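You operate a simulated robot arm through the tools that you are given. There is no shell and no other tool.

You are at the controls of a simulated robot arm. One attempt, no reset.

## Task
Put things in order on the top of the grey table. At the end: the pale blue tag (marked "SMALL SACK") is on the brown carton (marked "KNOBS"); the white square reflector from the top of the grey table stands on top of the beige block; the blue sensor from the top of the grey table stands where the pale blue tag stood; the black edge guard from the top of the grey table stands where the blue sensor stood; whatever was shut is shut again. Leave all else as you found it, and nothing knocked over.

It is judged by the outcome, as a careful person would: the job done as asked, and still so three seconds after it is handed in. It fails if anything else is knocked over, pushed out of place, dropped, spilled or broken.

## Robot
A 6-joint arm with a two-finger parallel gripper, fixed in place. Base frame: the origin is on the floor under the middle of its stand, x ahead of it, y to its left, z up; the work surface is at about z = 900. Lengths are in mm, angles in degrees, forces in N, time in s.
With the tool pointing down near the work surface it reaches from about 240 to 640 mm from the base axis. Its first joint turns from -66.0 to 66.0 degrees. Payload 2.7 kg.
The tool frame sits at the grasp point between the pads (the TCP): z along the fingers, y along the line on which they close. The tips reach 23 mm beyond it. Largest opening 94 mm; finger width 38, thickness 10; the body of the gripper, 54 by 96 mm, starts 39 mm behind the TCP.
Orientation is that of the tool frame in the base frame, as a unit quaternion [x, y, z, w]. With the fingers straight down and closing along the base's y, the tool's x points along the base's -x, its y along +y and its z along -z.

## Interface
- The arm moves only by the tool drive_tool. Its argument "targets" is a list of rows, each a list of 7 numbers: the turn, a rotation vector about the tool's x, y, z in units of 4 degrees (1.0 is 4 degrees), then the shift along the tool's x, y, z in units of 25 mm (1.0 is 25 mm), then the finger opening in mm, from 0 to 94. In form: [[wx, wy, wz, tx, ty, tz, claw], ...]. A call has 1 to 20 rows; each row shifts and turns the commanded pose from where the row before left it, along the tool's axes as they then stand. A call with a number of a shift or a turn outside -1 to 1 is refused whole. Rows are played at 5 a second. More than 50 mm and 8.6 degrees between two rows, or a gripper value outside its range, and nothing of the call is played. A pose out of reach is approached as far as the arm can. The call stops where the force on the tool passes 40 N (or 10 N more than at its start, if that is more) or the arm is blocked; 0.2 s more then pass. Each finger travels about 45 mm/s and halts on what it meets, pressing with about 36 N; the grip force reading is that of the motor and also rises with nothing between the fingers. The clock runs only during rows and for 0.2 s after the last one: add rows that do not move to give the fingers time. It gives the time, the measured TCP pose, the force on the tool (base axes), the opening and the grip force at its end, in the units of the frame above (readings bear some noise), with the torque about the TCP (base axes, N m) and any sound that the robot's microphone picked up.
- Cameras (640 x 400 px; columns grow to the right, rows downward): "scene" is fixed at [97.4, -453, 1406.1]; the picture's right is [0.53, -0.85, 0.00], its down [-0.47, -0.29, -0.83] and it looks along [0.71, 0.44, -0.56] (base axes); focal length 362 px, centre (320, 200). "wrist" rides on the gripper at [86, 16, -75] in the tool frame; the picture's right is [-0.18, 0.98, 0.00], its down [-0.58, -0.11, -0.81] and it looks along [-0.79, -0.15, 0.59] (tool axes); focal length 243 px, centre (320, 200). There is no depth. A picture from a camera that has moved, and an enlarged one, comes with that camera's place and axes in the base frame and with its lens.
- snapshot(camera): a new picture of that camera. The clock stands still meanwhile.
- close_up(camera, box): a new picture of the part [left, top, right, bottom] of that camera's present view, enlarged. The clock stands still meanwhile.
- sign_off(): hands the job in; it is judged then, once.

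Places have to be worked out from the pictures, the camera data and where the tool is seen. Open the gripper and draw the arm clear of the work before you hand the job in, unless the task says otherwise.

The tools are called as a command line: name --pt "numbers of a row" for each row, then --argument value for the rest, lists and objects as JSON in quotes. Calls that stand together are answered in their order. drive_tool: Moves the arm, as the interface text tells. Its arguments: {"type":"object","properties":{"targets":{"type":"array"}},"required":["targets"]} The other tools are called the same way: snapshot (camera) takes a picture; close_up (camera, box) takes an enlarged picture of a part of a camera's view; sign_off () hands the job in.

At the start:

```text
time: 0.0
position: [369.4, 82.2, 1198.9]
tool_rot: [0.0, 1.0, 0.001, 0.0]
force: [-0.6, 0.9, 0.8]
ft_torque: [0.02, 0.02, 0.02]
gripper_width: 94.3
finger_force: 0.0
```

scene: 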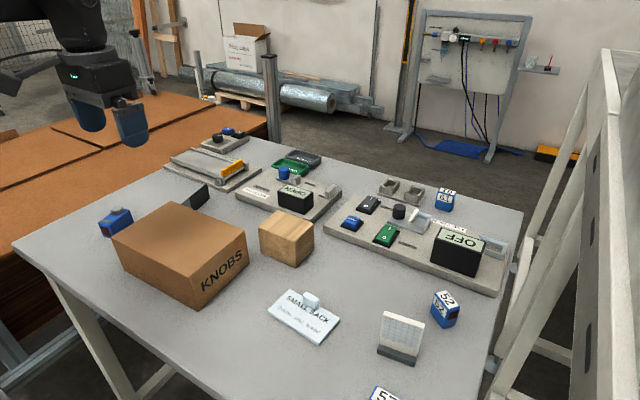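
wrist: 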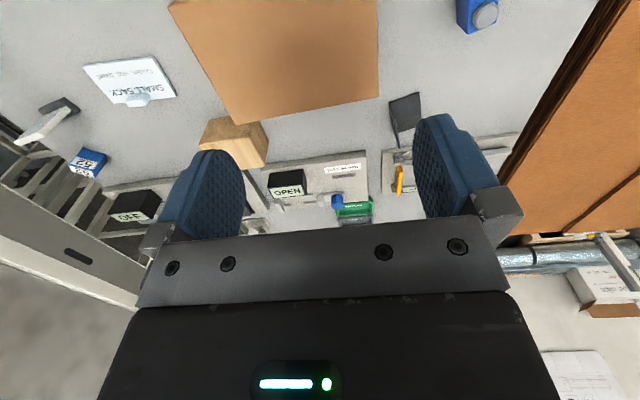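

I start by looking closely at the scene before moving anything.

close_up --camera "scene" --box '[80, 160, 340, 322]'

close_up --camera "scene" --box '[250, 250, 490, 400]'

close_up --camera "scene" --box '[310, 160, 530, 297]'

close_up --camera "scene" --box '[150, 110, 350, 235]'

close_up --camera "wrist" --box '[0, 0, 320, 200]'

close_up --camera "wrist" --box '[240, 0, 560, 200]'

```text
2.46 times, centred on (210, 241) of scene
camera zoom: at [97.4, -453.0, 1406.1], right [0.53, -0.85, 0.0], down [-0.47, -0.29, -0.83], along [0.71, 0.44, -0.56], focal length 892 px, centre (591, 99)
```

zoom: 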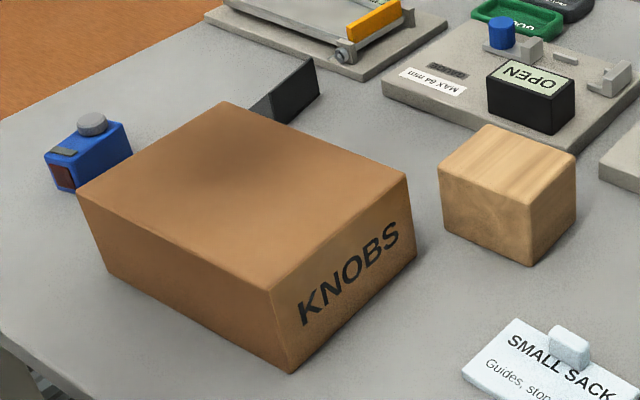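

```text
2.67 times, centred on (370, 325) of scene
camera zoom: at [97.4, -453.0, 1406.1], right [0.53, -0.85, 0.0], down [-0.47, -0.29, -0.83], along [0.71, 0.44, -0.56], focal length 967 px, centre (187, -133)
```

zoom: 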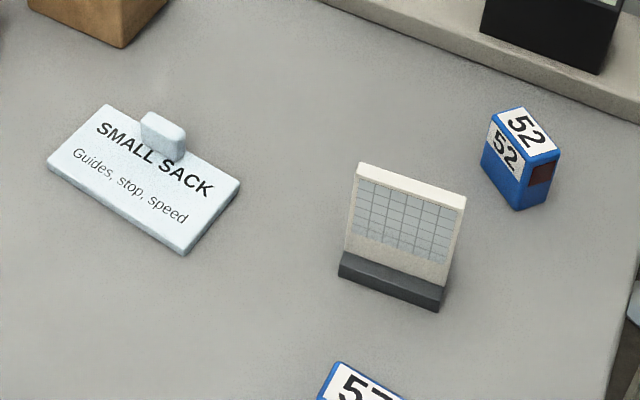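

```text
2.91 times, centred on (420, 228) of scene
camera zoom: at [97.4, -453.0, 1406.1], right [0.53, -0.85, 0.0], down [-0.47, -0.29, -0.83], along [0.71, 0.44, -0.56], focal length 1054 px, centre (29, 117)
```

zoom: 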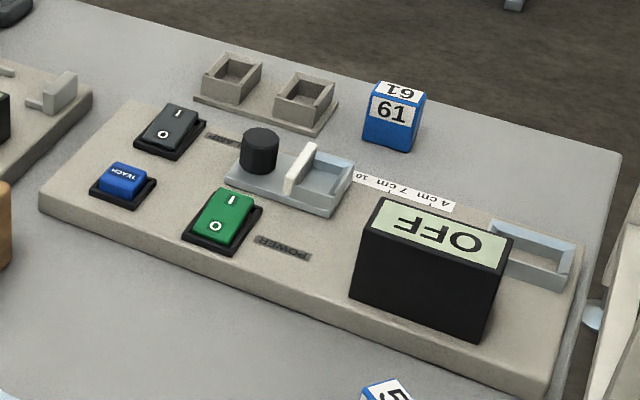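

```text
3.20 times, centred on (250, 172) of scene
camera zoom: at [97.4, -453.0, 1406.1], right [0.53, -0.85, 0.0], down [-0.47, -0.29, -0.83], along [0.71, 0.44, -0.56], focal length 1160 px, centre (544, 288)
```

zoom: 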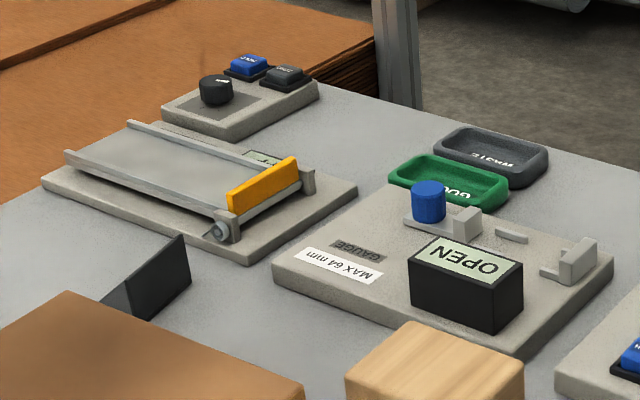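

```text
2.00 times, centred on (160, 100) of wrist
camera zoom: at [283.0, 99.9, 1272.1], right [0.18, 0.98, 0.0], down [0.58, -0.11, 0.81], along [0.79, -0.15, -0.59], focal length 485 px, centre (640, 400)
```

zoom: 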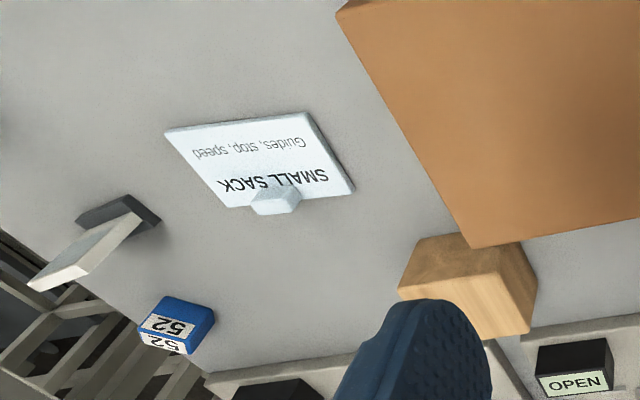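

```text
2.00 times, centred on (400, 100) of wrist
camera zoom: at [283.0, 99.9, 1272.1], right [0.18, 0.98, 0.0], down [0.58, -0.11, 0.81], along [0.79, -0.15, -0.59], focal length 485 px, centre (160, 400)
```

zoom: 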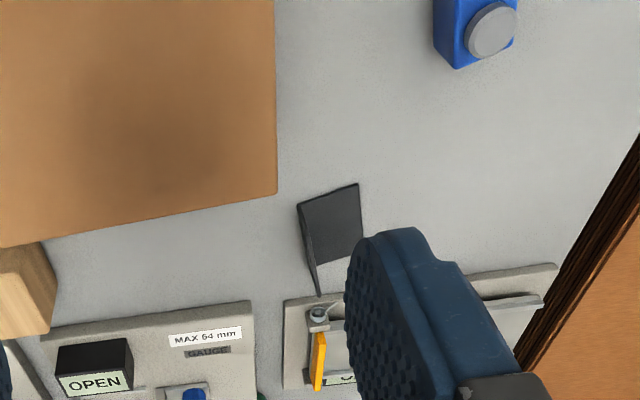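

The tag lies flat at about (425, -216) with a small grip tab on its far edge. The carton spans about x 333..469 and y -58..140, with its top near z 982. I move the arm toward the tag, staying high, for a closer wrist view.

drive_tool --pt "0 0 0 0.15 -1 0.4 94" --pt "0 0 0 0.15 -1 0.4 94" --pt "0 0 0 0.15 -1 0.4 94" --pt "0 0 0 0.15 -1 0.4 94" --pt "0 0 0 0.15 -1 0.4 94" --pt "0 0 0 0.15 -1 0.4 94" --pt "0 0 0 0.15 -1 0.4 94" --pt "0 0 0 0.15 -1 0.4 94" --pt "0 0 0 0.15 -1 0.4 94" --pt "0 0 0 0.15 -1 0.4 94" --pt "0 0 0 0.15 -1 0.4 94" --pt "0 0 0 0 0 0 94"

snapshot --camera "wrist"

snapshot --camera "scene"

```text
time: 2.6
position: [327.0, -193.2, 1089.7]
tool_rot: [0.0, 1.0, 0.001, 0.0]
force: [0.5, -0.3, -0.7]
ft_torque: [-0.01, -0.01, -0.01]
gripper_width: 93.9
finger_force: 0.1
```

```text
taken
camera wrist: at [240.9, -175.5, 1162.0], right [0.18, 0.98, 0.0], down [0.58, -0.11, 0.81], along [0.79, -0.15, -0.59], focal length 243 px, centre (320, 200)
```

wrist: 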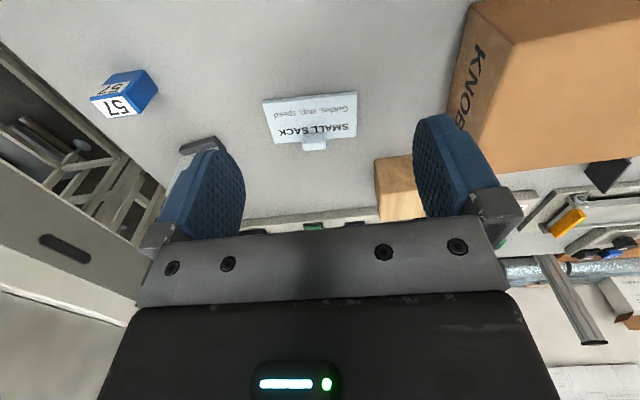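

```text
taken
```

scene: 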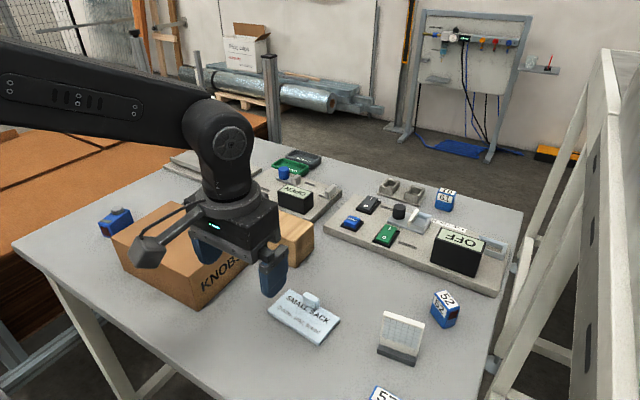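

The tag is in clear view now. I zoom in to measure its tab, and also look at the 57 block and the block next to the carton.

close_up --camera "wrist" --box '[250, 80, 378, 160]'

close_up --camera "wrist" --box '[60, 40, 252, 160]'

close_up --camera "scene" --box '[260, 270, 356, 350]'

close_up --camera "scene" --box '[360, 280, 480, 400]'

close_up --camera "scene" --box '[85, 190, 149, 250]'

```text
5.00 times, centred on (314, 120) of wrist
camera zoom: at [240.9, -175.5, 1162.0], right [0.18, 0.98, 0.0], down [0.58, -0.11, 0.81], along [0.79, -0.15, -0.59], focal length 1213 px, centre (350, 600)
```

zoom: 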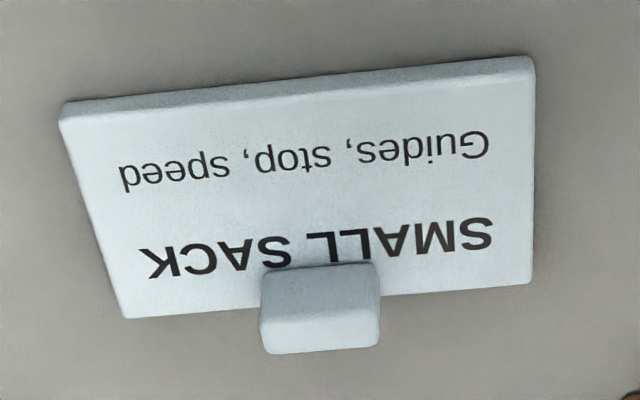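

```text
3.33 times, centred on (156, 100) of wrist
camera zoom: at [240.9, -175.5, 1162.0], right [0.18, 0.98, 0.0], down [0.58, -0.11, 0.81], along [0.79, -0.15, -0.59], focal length 809 px, centre (867, 533)
```

zoom: 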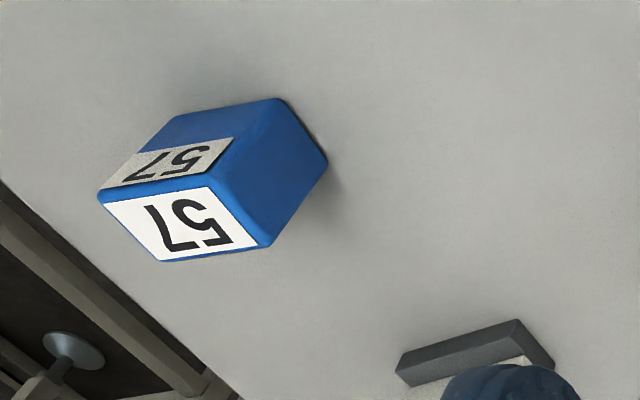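

```text
5.00 times, centred on (308, 310) of scene
camera zoom: at [97.4, -453.0, 1406.1], right [0.53, -0.85, 0.0], down [-0.47, -0.29, -0.83], along [0.71, 0.44, -0.56], focal length 1812 px, centre (380, -350)
```

zoom: 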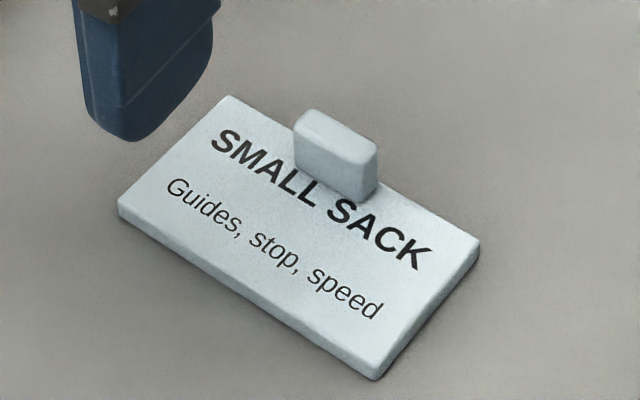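

```text
3.33 times, centred on (420, 340) of scene
camera zoom: at [97.4, -453.0, 1406.1], right [0.53, -0.85, 0.0], down [-0.47, -0.29, -0.83], along [0.71, 0.44, -0.56], focal length 1208 px, centre (-13, -267)
```

zoom: 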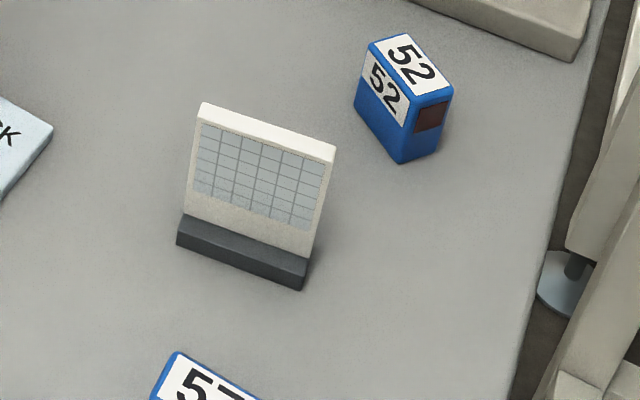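

```text
6.67 times, centred on (117, 220) of scene
camera zoom: at [97.4, -453.0, 1406.1], right [0.53, -0.85, 0.0], down [-0.47, -0.29, -0.83], along [0.71, 0.44, -0.56], focal length 2417 px, centre (1673, 67)
```

zoom: 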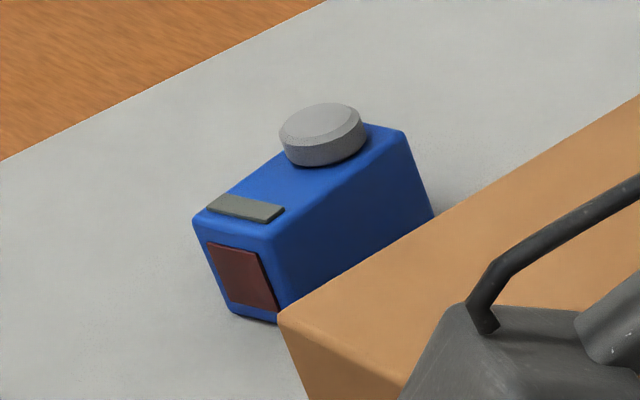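

The tab sits at about (443, -220), roughly 11 mm thick, 27 mm wide and 928 at its top, and the tag is yawed about -4°. Gripping across its thickness is the steadiest way to carry it, so I turn the tool about 94° clockwise in place.

drive_tool --pt "0 0 1 0 0 0 94" --pt "0 0 1 0 0 0 94" --pt "0 0 1 0 0 0 94" --pt "0 0 1 0 0 0 94" --pt "0 0 1 0 0 0 94" --pt "0 0 1 0 0 0 94" --pt "0 0 1 0 0 0 94" --pt "0 0 1 0 0 0 94" --pt "0 0 1 0 0 0 94" --pt "0 0 1 0 0 0 94" --pt "0 0 1 0 0 0 94" --pt "0 0 1 0 0 0 94" --pt "0 0 1 0 0 0 94" --pt "0 0 1 0 0 0 94" --pt "0 0 1 0 0 0 94" --pt "0 0 1 0 0 0 94" --pt "0 0 1 0 0 0 94" --pt "0 0 1 0 0 0 94" --pt "0 0 1 0 0 0 94" --pt "0 0 1 0 0 0 94"

```text
time: 6.8
position: [327.0, -192.0, 1089.4]
tool_rot: [0.643, 0.766, 0.002, 0.0]
force: [-0.2, -0.3, 0.2]
ft_torque: [-0.01, 0.0, 0.02]
gripper_width: 94.0
finger_force: 0.1
```

The rotation works without trouble. I finish the turn to 94° and move above the tab at about z 1010.

drive_tool --pt "0 0 1 0 0 0 94" --pt "0 0 1 0 0 0 94" --pt "0 0 1 0 0 0 94" --pt "0 0 0.5 0 0 0 94" --pt "0 0 0 -0.158 0.942 0.64 80" --pt "0 0 0 -0.158 0.942 0.64 70" --pt "0 0 0 -0.158 0.942 0.64 60" --pt "0 0 0 -0.158 0.942 0.64 50" --pt "0 0 0 -0.158 0.942 0.64 50" --pt "0 0 0 0 0 0 50"

snapshot --camera "wrist"

snapshot --camera "scene"

```text
time: 9.0
position: [443.0, -220.0, 1006.4]
tool_rot: [0.731, 0.682, 0.0, 0.0]
force: [0.3, 0.0, -0.1]
ft_torque: [-0.03, -0.01, 0.0]
gripper_width: 49.9
finger_force: 0.1
```

```text
taken
camera wrist: at [466.4, -134.0, 1081.5], right [0.97, -0.25, 0.0], down [-0.15, -0.57, 0.81], along [-0.2, -0.78, -0.59], focal length 243 px, centre (320, 200)
```

wrist: 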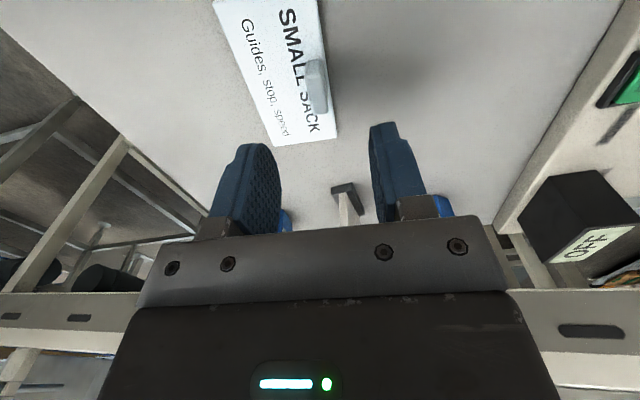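

```text
taken
```

scene: 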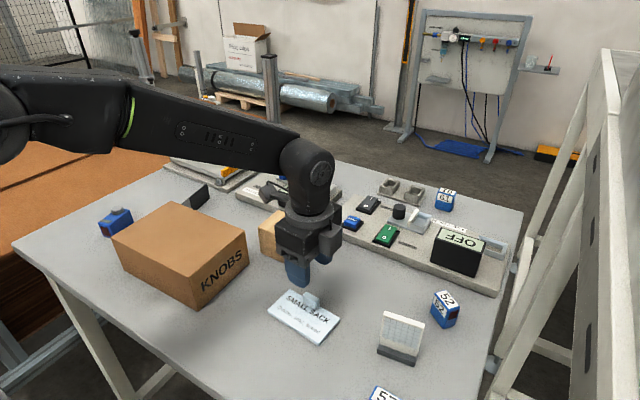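

The TCP reads (443, -220, 1006). I zoom in on the tab to check alignment before going down.

close_up --camera "wrist" --box '[208, 0, 400, 150]'

close_up --camera "scene" --box '[256, 240, 352, 350]'

```text
2.67 times, centred on (304, 75) of wrist
camera zoom: at [466.4, -134.0, 1081.5], right [0.97, -0.25, 0.0], down [-0.15, -0.57, 0.81], along [-0.2, -0.78, -0.59], focal length 647 px, centre (363, 533)
```

zoom: 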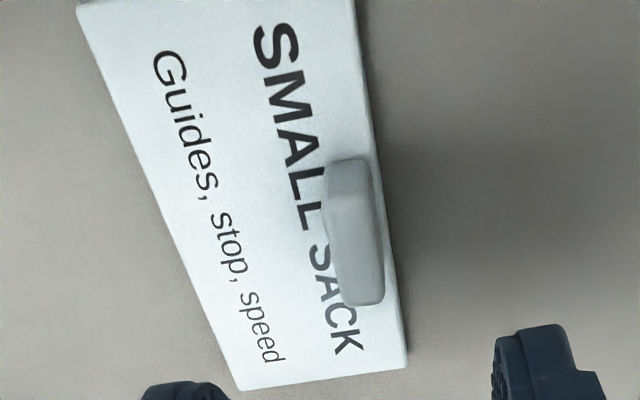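

```text
3.64 times, centred on (304, 295) of scene
camera zoom: at [97.4, -453.0, 1406.1], right [0.53, -0.85, 0.0], down [-0.47, -0.29, -0.83], along [0.71, 0.44, -0.56], focal length 1318 px, centre (378, -146)
```

zoom: 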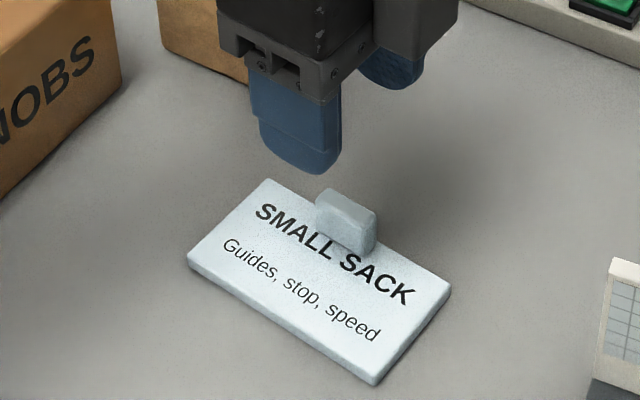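

The tab's centre works out at (442, -221), so the TCP is aligned. I lower to z of about 935, which puts the fingertips just above the tag plate, and close on the tab.

drive_tool --pt "0 0 0 0 0 1 50" --pt "0 0 0 0 0 1 50" --pt "0 0 0 0 0 0.5 50" --pt "0 0 0 0 0 0.35 50" --pt "0 0 0 0 0 0 50"

close_up --camera "scene" --box '[256, 240, 352, 350]'

close_up --camera "wrist" --box '[192, 0, 432, 220]'

```text
time: 10.2
position: [443.6, -220.3, 936.3]
tool_rot: [0.731, 0.682, 0.001, 0.0]
force: [0.4, 0.8, 0.5]
ft_torque: [0.0, -0.01, -0.02]
gripper_width: 49.7
finger_force: 0.1
```

```text
3.64 times, centred on (304, 295) of scene
camera zoom: at [97.4, -453.0, 1406.1], right [0.53, -0.85, 0.0], down [-0.47, -0.29, -0.83], along [0.71, 0.44, -0.56], focal length 1318 px, centre (378, -146)
```

zoom: 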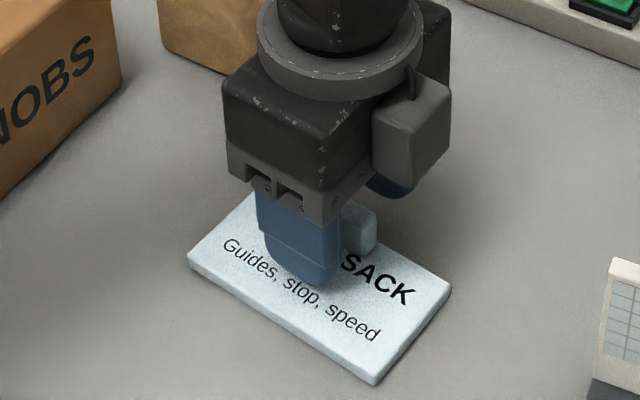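

```text
1.82 times, centred on (312, 110) of wrist
camera zoom: at [465.6, -133.4, 1010.4], right [0.97, -0.25, 0.0], down [-0.15, -0.57, 0.81], along [-0.2, -0.78, -0.59], focal length 441 px, centre (334, 364)
```

zoom: 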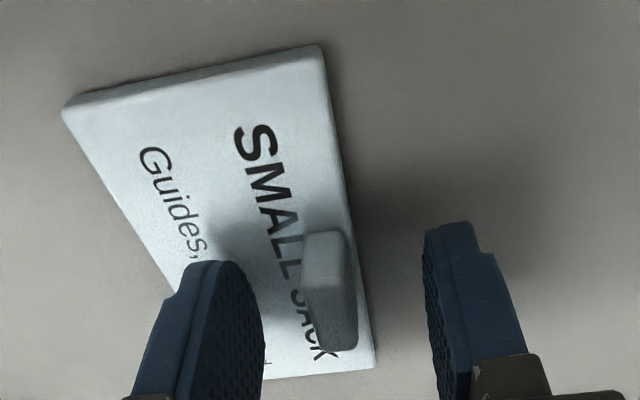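

The fingers straddle the tab with the left one just above the plate. I close on it.

drive_tool --pt "0 0 0 0 0 0 20" --pt "0 0 0 0 0 0 8" --pt "0 0 0 0 0 0 4" --pt "0 0 0 0 0 0 4" --pt "0 0 0 0 0 0 4" --pt "0 0 0 0 0 0 4" --pt "0 0 0 0 0 0 4"

close_up --camera "wrist" --box '[192, 0, 432, 220]'

```text
time: 11.8
position: [444.5, -219.8, 935.2]
tool_rot: [0.732, 0.682, 0.001, 0.0]
force: [-0.5, 0.4, -0.1]
ft_torque: [0.0, 0.02, -0.01]
gripper_width: 10.9
finger_force: 36.0
```

```text
1.82 times, centred on (312, 110) of wrist
camera zoom: at [465.6, -133.4, 1010.6], right [0.97, -0.25, 0.0], down [-0.15, -0.57, 0.81], along [-0.2, -0.78, -0.59], focal length 441 px, centre (334, 364)
```

zoom: 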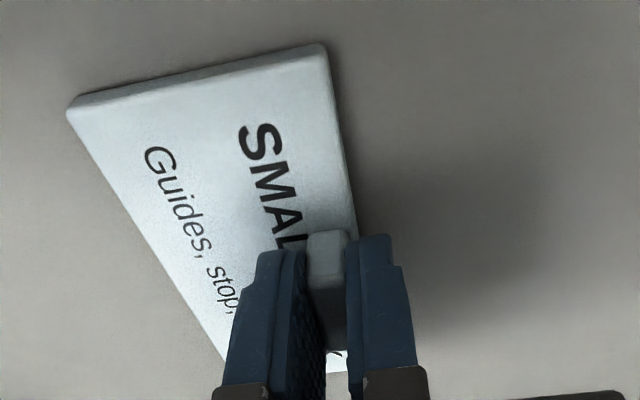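

The tab is held at 10.9 mm with 36 N. I lift it gently and check that the tag stays level.

drive_tool --pt "0 0 0 0 0 -0.2 4" --pt "0 0 0 0 0 -0.4 4" --pt "0 0 0 0 0 -0.6 4" --pt "0 0 0 0 0 -0.8 4" --pt "0 0 0 0 0 -1 4" --pt "0 0 0 0 0 -1 4" --pt "0 0 0 0 0 -1 4" --pt "0 0 0 0 0 0 4"

snapshot --camera "wrist"

close_up --camera "scene" --box '[100, 160, 420, 360]'

```text
time: 13.6
position: [443.2, -221.0, 1060.8]
tool_rot: [0.731, 0.682, 0.001, -0.001]
force: [0.1, 0.0, -0.4]
ft_torque: [-0.02, 0.02, 0.03]
gripper_width: 4.0
finger_force: 0.0
```

```text
taken
camera wrist: at [465.2, -135.0, 1135.8], right [0.97, -0.25, 0.0], down [-0.15, -0.57, 0.81], along [-0.2, -0.78, -0.59], focal length 243 px, centre (320, 200)
```

wrist: 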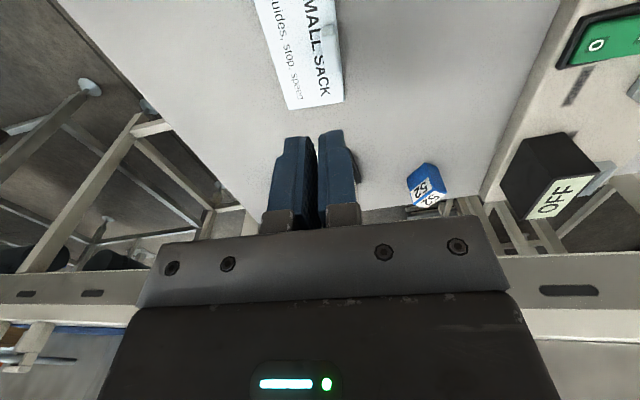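

```text
2.00 times, centred on (260, 260) of scene
camera zoom: at [97.4, -453.0, 1406.1], right [0.53, -0.85, 0.0], down [-0.47, -0.29, -0.83], along [0.71, 0.44, -0.56], focal length 725 px, centre (440, 80)
```

zoom: 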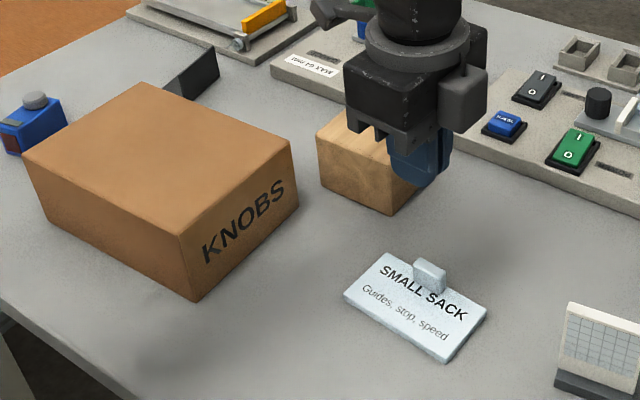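

The reading shows the fingers slipped off the tab: the opening is 4 mm and the tag is still on the table. I check whether the tag moved and how it sits now.

close_up --camera "scene" --box '[260, 270, 356, 350]'

close_up --camera "wrist" --box '[240, 0, 400, 120]'

```text
5.00 times, centred on (308, 310) of scene
camera zoom: at [97.4, -453.0, 1406.1], right [0.53, -0.85, 0.0], down [-0.47, -0.29, -0.83], along [0.71, 0.44, -0.56], focal length 1812 px, centre (380, -350)
```

zoom: 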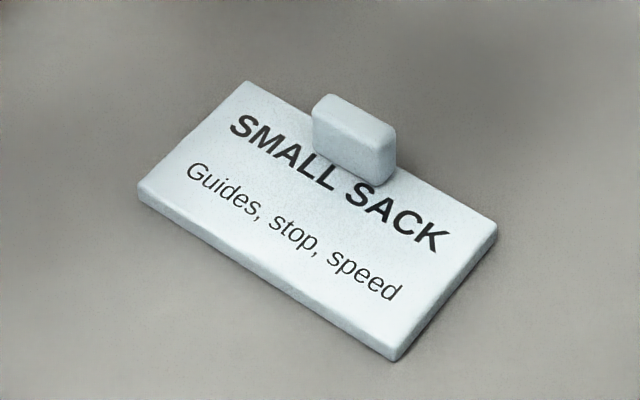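

```text
3.33 times, centred on (320, 60) of wrist
camera zoom: at [465.2, -135.0, 1135.8], right [0.97, -0.25, 0.0], down [-0.15, -0.57, 0.81], along [-0.2, -0.78, -0.59], focal length 809 px, centre (320, 667)
```

zoom: 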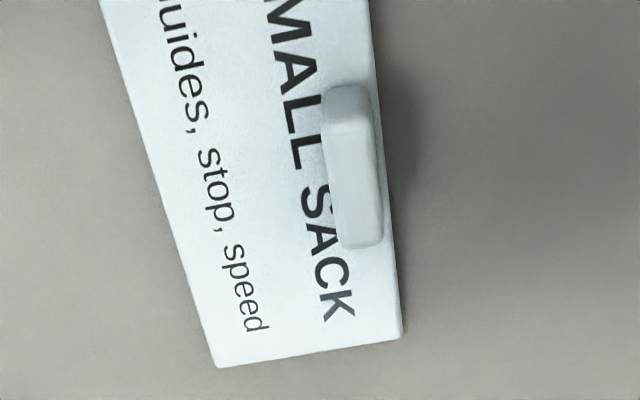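

The tag slid about 9 mm in +x and the tab is now at (451, -223), with the tag still flat and upright. I regrip about 3 mm deeper this time and lift in small steps while watching the load.

drive_tool --pt "0 0 0 -0.069 0.333 0 20" --pt "0 0 0 0 0 0 35" --pt "0 0 0 0 0 1 45" --pt "0 0 0 0 0 1 45" --pt "0 0 0 0 0 1 45" --pt "0 0 0 0 0 1 45" --pt "0 0 0 0 0 0.8 45" --pt "0 0 0 0 0 0.2 45" --pt "0 0 0 0 0 0.1 45" --pt "0 0 0 0 0 0.05 45" --pt "0 0 0 0 0 0 45"

close_up --camera "wrist" --box '[192, 0, 432, 220]'

close_up --camera "scene" --box '[260, 250, 356, 350]'

```text
time: 16.0
position: [451.8, -222.9, 932.8]
tool_rot: [0.732, 0.682, 0.001, 0.0]
force: [0.2, -0.3, 0.1]
ft_torque: [0.02, -0.01, 0.01]
gripper_width: 45.1
finger_force: 0.1
```

```text
1.82 times, centred on (312, 110) of wrist
camera zoom: at [473.7, -136.7, 1006.8], right [0.97, -0.25, 0.0], down [-0.15, -0.57, 0.81], along [-0.2, -0.78, -0.59], focal length 441 px, centre (334, 364)
```

zoom: 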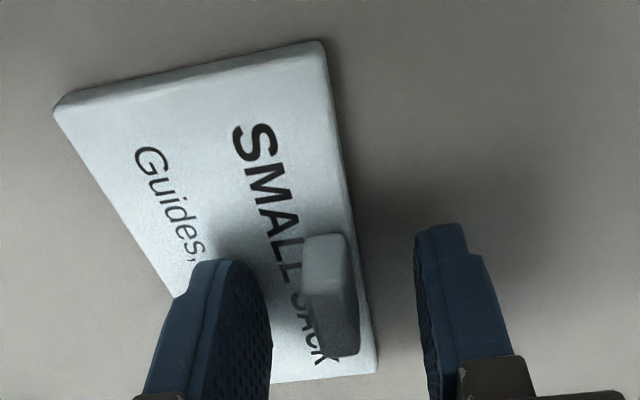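

```text
4.00 times, centred on (308, 300) of scene
camera zoom: at [97.4, -453.0, 1406.1], right [0.53, -0.85, 0.0], down [-0.47, -0.29, -0.83], along [0.71, 0.44, -0.56], focal length 1450 px, centre (368, -200)
```

zoom: 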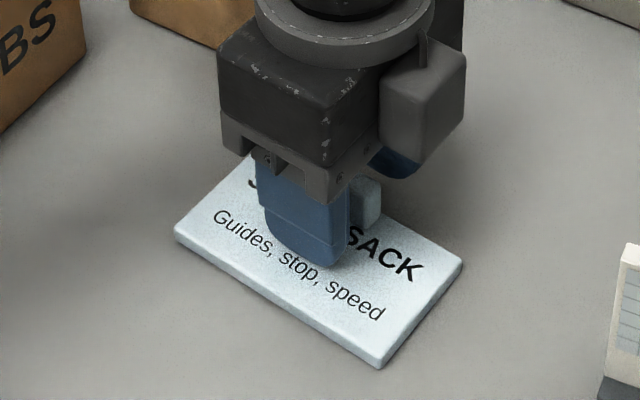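

The tips still have a little clearance above the plate. I go down 2 mm more and check the force.

drive_tool --pt "0 0 0 0 0 0.04 45" --pt "0 0 0 0 0 0.04 45" --pt "0 0 0 0 0 0 45"

```text
time: 16.8
position: [452.2, -222.9, 932.0]
tool_rot: [0.732, 0.682, 0.001, 0.001]
force: [-2.5, -1.0, 10.1]
ft_torque: [0.0, 0.33, -0.01]
gripper_width: 45.8
finger_force: 0.9
```

The -x fingertip is touching the plate with 10 N, so the plate top is at about z 909. I back off about 1.5 mm to clear it and then close.

drive_tool --pt "0 0 0 0 0 -0.06 45" --pt "0 0 0 0 0 0 25" --pt "0 0 0 0 0 0 8" --pt "0 0 0 0 0 0 0" --pt "0 0 0 0 0 0 0" --pt "0 0 0 0 0 0 0" --pt "0 0 0 0 0 0 0" --pt "0 0 0 0 0 0 0"

```text
time: 18.6
position: [452.1, -222.5, 932.3]
tool_rot: [0.732, 0.682, 0.0, -0.001]
force: [-0.2, 1.7, 2.7]
ft_torque: [0.06, -0.01, 0.0]
gripper_width: 11.0
finger_force: 35.5
```

Gripped at 11.0 mm. I lift a few millimetres and read the load.

drive_tool --pt "0 0 0 0 0 -0.1 0" --pt "0 0 0 0 0 -0.1 0" --pt "0 0 0 0 0 0 0"

close_up --camera "wrist" --box '[192, 0, 432, 220]'

close_up --camera "scene" --box '[260, 250, 356, 350]'

```text
time: 19.4
position: [451.9, -221.4, 938.3]
tool_rot: [0.731, 0.682, 0.0, -0.001]
force: [-0.1, 1.3, -0.1]
ft_torque: [0.01, -0.02, 0.0]
gripper_width: 11.0
finger_force: 36.1
```

```text
1.82 times, centred on (312, 110) of wrist
camera zoom: at [473.7, -135.7, 1011.6], right [0.97, -0.25, 0.0], down [-0.15, -0.57, 0.81], along [-0.2, -0.78, -0.59], focal length 441 px, centre (334, 364)
```

zoom: 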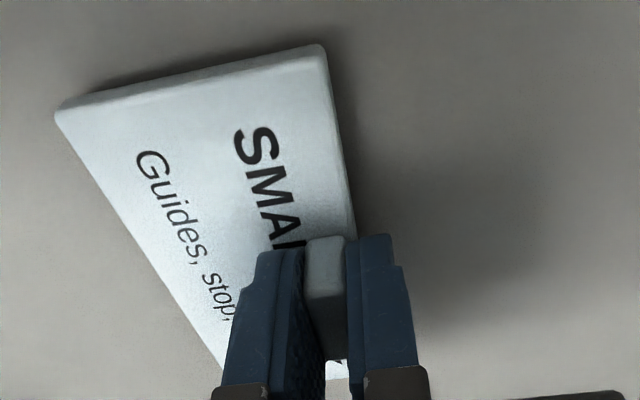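

```text
4.00 times, centred on (308, 300) of scene
camera zoom: at [97.4, -453.0, 1406.1], right [0.53, -0.85, 0.0], down [-0.47, -0.29, -0.83], along [0.71, 0.44, -0.56], focal length 1450 px, centre (368, -200)
```

zoom: 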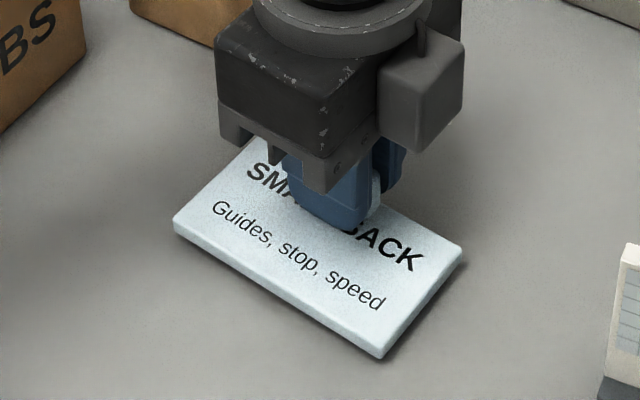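

The tag is off the table and level. I keep lifting slowly, then check for creep.

drive_tool --pt "0 0 0 0 0 -0.2 0" --pt "0 0 0 0 0 -0.2 0" --pt "0 0 0 0 0 -0.2 0" --pt "0 0 0 0 0 0 0" --pt "0 0 0 0 0 0 0"

close_up --camera "wrist" --box '[192, 0, 432, 220]'

close_up --camera "scene" --box '[260, 250, 356, 350]'

```text
time: 20.6
position: [451.6, -222.6, 951.5]
tool_rot: [0.732, 0.682, 0.0, 0.0]
force: [-0.4, -0.4, -0.4]
ft_torque: [-0.01, -0.02, 0.02]
gripper_width: 11.1
finger_force: 36.1
```

```text
1.82 times, centred on (312, 110) of wrist
camera zoom: at [473.4, -136.7, 1026.5], right [0.97, -0.25, 0.0], down [-0.15, -0.57, 0.81], along [-0.2, -0.78, -0.59], focal length 441 px, centre (334, 364)
```

zoom: 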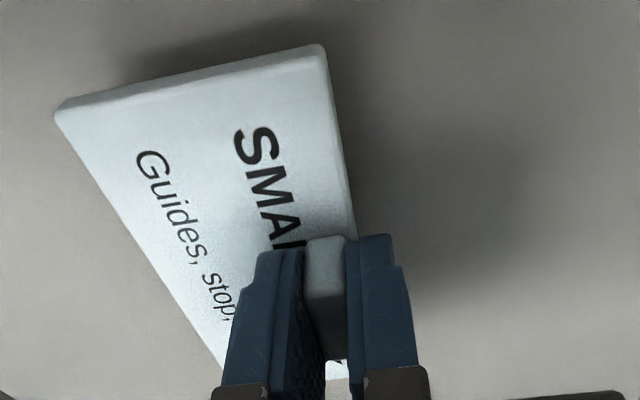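

```text
4.00 times, centred on (308, 300) of scene
camera zoom: at [97.4, -453.0, 1406.1], right [0.53, -0.85, 0.0], down [-0.47, -0.29, -0.83], along [0.71, 0.44, -0.56], focal length 1450 px, centre (368, -200)
```

zoom: 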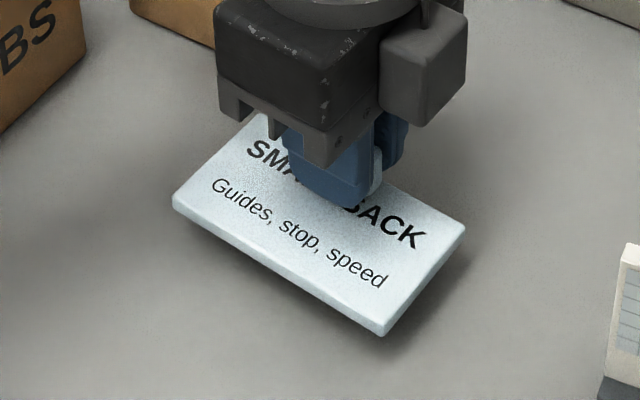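

The hold is stable at 951.5. I keep lifting at a moderate speed to about z 1050.

drive_tool --pt "0 0 0 0 0 -0.2 0" --pt "0 0 0 0 0 -0.4 0" --pt "0 0 0 0 0 -0.4 0" --pt "0 0 0 0 0 -0.4 0" --pt "0 0 0 0 0 -0.4 0" --pt "0 0 0 0 0 -0.4 0" --pt "0 0 0 0 0 -0.4 0" --pt "0 0 0 0 0 -0.4 0" --pt "0 0 0 0 0 -0.4 0" --pt "0 0 0 0 0 -0.4 0" --pt "0 0 0 0 0 -0.2 0" --pt "0 0 0 0 0 0 0"

close_up --camera "wrist" --box '[192, 0, 432, 220]'

snapshot --camera "scene"

```text
time: 23.2
position: [451.2, -221.5, 1053.5]
tool_rot: [0.731, 0.682, 0.001, 0.0]
force: [0.8, -0.2, -0.6]
ft_torque: [-0.02, 0.01, -0.02]
gripper_width: 10.8
finger_force: 36.0
```

```text
1.82 times, centred on (312, 110) of wrist
camera zoom: at [473.2, -136.2, 1127.7], right [0.97, -0.25, 0.0], down [-0.15, -0.57, 0.81], along [-0.2, -0.78, -0.59], focal length 441 px, centre (334, 364)
```

zoom: 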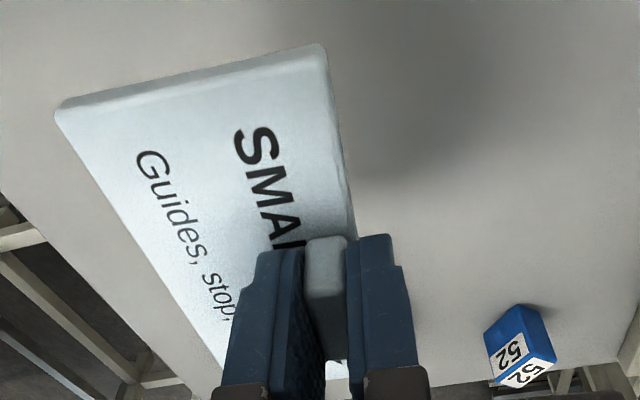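

```text
taken
```

scene: 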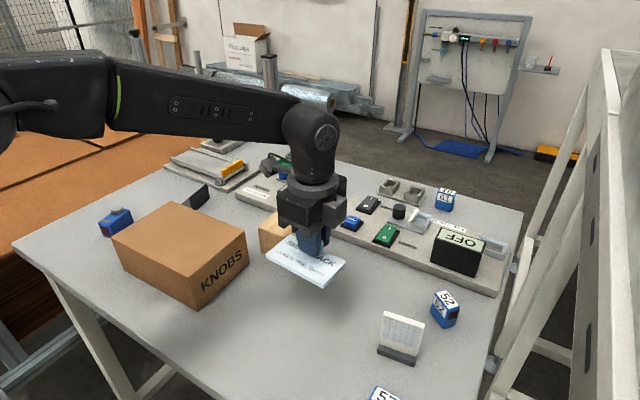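

The tag is held firmly at z 1053, clear of the carton top. I carry it smoothly toward a spot above the middle of the carton.

drive_tool --pt "0 0 0 0.2 -0.036 0 0" --pt "0 0 0 0.4 -0.073 0 0" --pt "0 0 0 0.55 -0.1 0 0" --pt "0 0 0 0.55 -0.1 0 0" --pt "0 0 0 0.55 -0.1 0 0" --pt "0 0 0 0.55 -0.1 0 0" --pt "0 0 0 0.55 -0.1 0 0" --pt "0 0 0 0.55 -0.1 0 0" --pt "0 0 0 0.55 -0.1 0 0" --pt "0 0 0 0.55 -0.1 0 0" --pt "0 0 0 0.55 -0.1 0 0" --pt "0 0 0 0.55 -0.1 0 0" --pt "0 0 0 0.55 -0.1 0 0" --pt "0 0 0 0.55 -0.1 0 0" --pt "0 0 0 0.55 -0.1 0 0" --pt "0 0 0 0.55 -0.1 0 0" --pt "0 0 0 0.55 -0.1 0 0" --pt "0 0 0 0.55 -0.1 0 0" --pt "0 0 0 0.55 -0.1 0 0" --pt "0 0 0 0.4 -0.07 0 0"

snapshot --camera "wrist"

snapshot --camera "scene"

```text
time: 27.4
position: [424.2, 39.7, 1052.0]
tool_rot: [0.732, 0.682, 0.001, 0.0]
force: [0.0, 0.9, -0.4]
ft_torque: [0.0, 0.0, 0.0]
gripper_width: 11.0
finger_force: 36.3
```

```text
taken
camera wrist: at [446.5, 126.1, 1126.0], right [0.97, -0.25, 0.0], down [-0.15, -0.57, 0.81], along [-0.2, -0.78, -0.59], focal length 243 px, centre (320, 200)
```

wrist: 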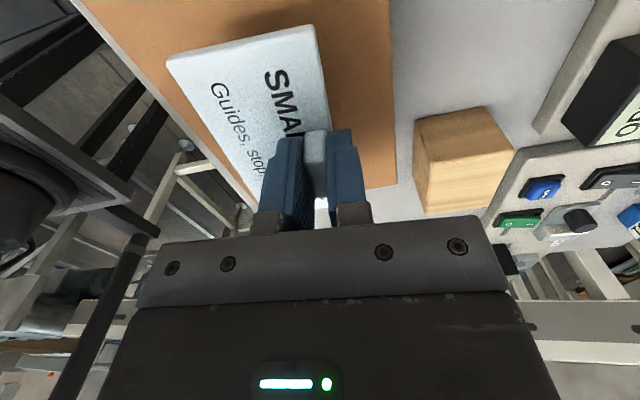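

```text
taken
```

scene: 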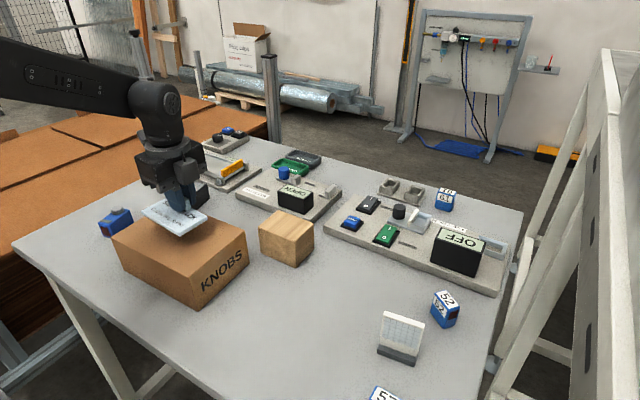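

The tag is centred over the carton, with its underside about 38 mm above the top. I lower it most of the way.

drive_tool --pt "0 0 0 0 0 0.2 0" --pt "0 0 0 0 0 0.3 0" --pt "0 0 0 0 0 0.3 0" --pt "0 0 0 0 0 0.3 0" --pt "0 0 0 0 0 0.1 0" --pt "0 0 0 0 0 0 0"

close_up --camera "scene" --box '[100, 160, 260, 280]'

```text
time: 28.8
position: [423.1, 39.7, 1022.1]
tool_rot: [0.731, 0.682, 0.001, 0.0]
force: [1.2, 0.1, 0.5]
ft_torque: [0.0, 0.0, 0.02]
gripper_width: 11.1
finger_force: 36.0
```

```text
3.33 times, centred on (180, 220) of scene
camera zoom: at [97.4, -453.0, 1406.1], right [0.53, -0.85, 0.0], down [-0.47, -0.29, -0.83], along [0.71, 0.44, -0.56], focal length 1208 px, centre (787, 133)
```

zoom: 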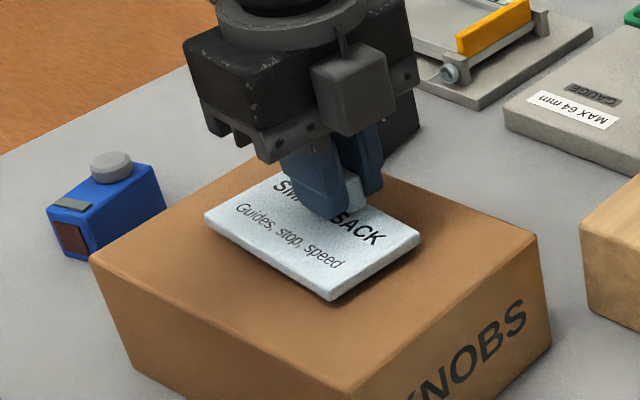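

The tag hovers just above the carton and nothing is touching yet. I lower in 1 to 2 mm steps until light contact shows.

drive_tool --pt "0 0 0 0 0 0.08 0" --pt "0 0 0 0 0 0.08 0" --pt "0 0 0 0 0 0 0"

```text
time: 29.6
position: [423.2, 40.3, 1018.1]
tool_rot: [0.732, 0.682, 0.001, 0.001]
force: [-0.3, 0.3, -0.7]
ft_torque: [0.0, 0.03, -0.02]
gripper_width: 11.1
finger_force: 36.0
```

No contact yet at TCP z 1018. I continue down in small steps.

drive_tool --pt "0 0 0 0 0 0.06 0" --pt "0 0 0 0 0 0.06 0" --pt "0 0 0 0 0 0 0"

```text
time: 30.4
position: [423.3, 39.2, 1016.9]
tool_rot: [0.731, 0.682, 0.002, 0.001]
force: [-1.8, 1.3, 12.1]
ft_torque: [-0.03, 0.15, -0.07]
gripper_width: 11.2
finger_force: 36.5
```

Contact shows 12 N at TCP z 1017, so the tag rests on the carton. I relieve the pressure slightly, open, and look.

drive_tool --pt "0 0 0 0 0 -0.04 0" --pt "0 0 0 0 0 0 14" --pt "0 0 0 0 0 0 22" --pt "0 0 0 0 0 0 30" --pt "0 0 0 0 0 0 40" --pt "0 0 0 0 0 0 40" --pt "0 0 0 0 0 -0.2 40" --pt "0 0 0 0 0 -0.6 40" --pt "0 0 0 0 0 -1 40" --pt "0 0 0 0 0 -1 40" --pt "0 0 0 0 0 -1 40" --pt "0 0 0 0 0 0 40"

snapshot --camera "wrist"

close_up --camera "scene" --box '[100, 160, 260, 280]'

```text
time: 33.0
position: [423.6, 39.5, 1112.8]
tool_rot: [0.732, 0.682, 0.0, -0.001]
force: [0.4, -0.2, 0.3]
ft_torque: [-0.02, 0.0, 0.0]
gripper_width: 39.9
finger_force: 0.1
```

```text
taken
camera wrist: at [446.6, 126.4, 1185.8], right [0.97, -0.25, 0.0], down [-0.15, -0.57, 0.81], along [-0.2, -0.78, -0.59], focal length 243 px, centre (320, 200)
```

wrist: 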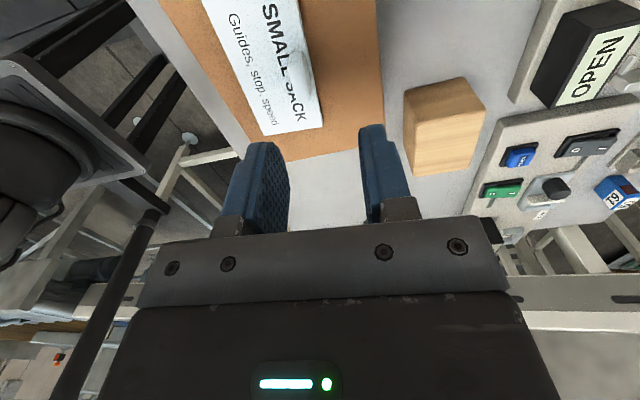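

```text
3.33 times, centred on (180, 220) of scene
camera zoom: at [97.4, -453.0, 1406.1], right [0.53, -0.85, 0.0], down [-0.47, -0.29, -0.83], along [0.71, 0.44, -0.56], focal length 1208 px, centre (787, 133)
```

zoom: 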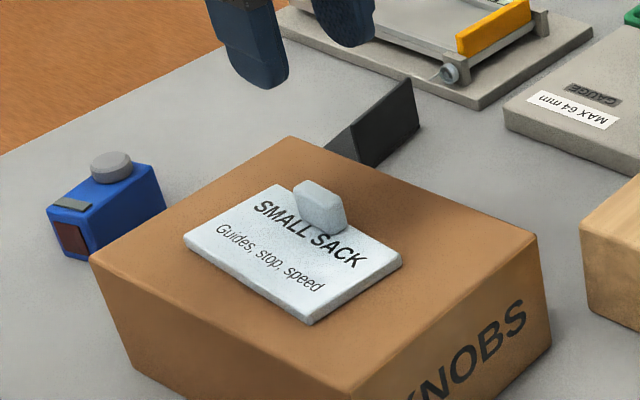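

The tag lies flat on the carton. Next is the blue sensor, so I turn the tool back in place, high up, ready to close roughly along y.

drive_tool --pt "0 0 -1 0 0 0 60" --pt "0 0 -1 0 0 0 80" --pt "0 0 -1 0 0 0 94" --pt "0 0 -1 0 0 0 94" --pt "0 0 -1 0 0 0 94" --pt "0 0 -1 0 0 0 94" --pt "0 0 -1 0 0 0 94" --pt "0 0 -1 0 0 0 94" --pt "0 0 -1 0 0 0 94" --pt "0 0 -1 0 0 0 94" --pt "0 0 -1 0 0 0 94" --pt "0 0 -1 0 0 0 94" --pt "0 0 -1 0 0 0 94" --pt "0 0 -1 0 0 0 94" --pt "0 0 -1 0 0 0 94" --pt "0 0 -1 0 0 0 94" --pt "0 0 -1 0 0 0 94" --pt "0 0 -1 0 0 0 94" --pt "0 0 -1 0 0 0 94" --pt "0 0 -1 0 0 0 94"

```text
time: 37.2
position: [422.7, 39.2, 1112.1]
tool_rot: [0.122, 0.993, 0.001, 0.0]
force: [-0.4, 0.0, -0.2]
ft_torque: [0.0, -0.01, 0.01]
gripper_width: 93.9
finger_force: 0.1
```

Now I move to the left of the table to look at the sensor and the edge guard from closer.

drive_tool --pt "0 0 0 0.547 0.898 0.16 94" --pt "0 0 0 0.547 0.898 0.16 94" --pt "0 0 0 0.547 0.898 0.16 94" --pt "0 0 0 0.547 0.898 0.16 94" --pt "0 0 0 0.547 0.898 0.16 94" --pt "0 0 0 0.547 0.898 0.16 94" --pt "0 0 0 0.547 0.898 0.16 94" --pt "0 0 0 0.547 0.898 0.16 94" --pt "0 0 0 0 0 0 94"

snapshot --camera "wrist"

snapshot --camera "scene"

```text
time: 39.2
position: [360.6, 240.7, 1081.3]
tool_rot: [0.122, 0.992, 0.002, 0.0]
force: [-0.1, -0.1, 0.2]
ft_torque: [-0.01, -0.02, -0.01]
gripper_width: 93.9
finger_force: 0.1
```

```text
taken
camera wrist: at [280.9, 278.2, 1154.5], right [0.42, 0.91, 0.0], down [0.54, -0.25, 0.81], along [0.73, -0.34, -0.59], focal length 243 px, centre (320, 200)
```

wrist: 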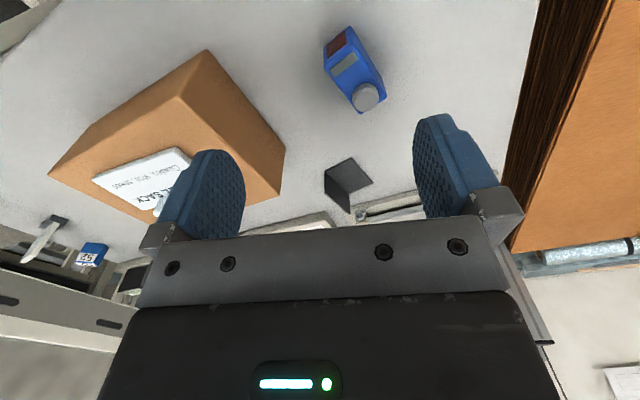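

```text
taken
```

scene: 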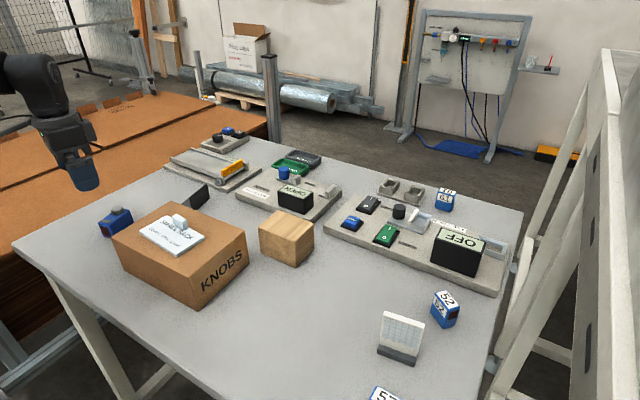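

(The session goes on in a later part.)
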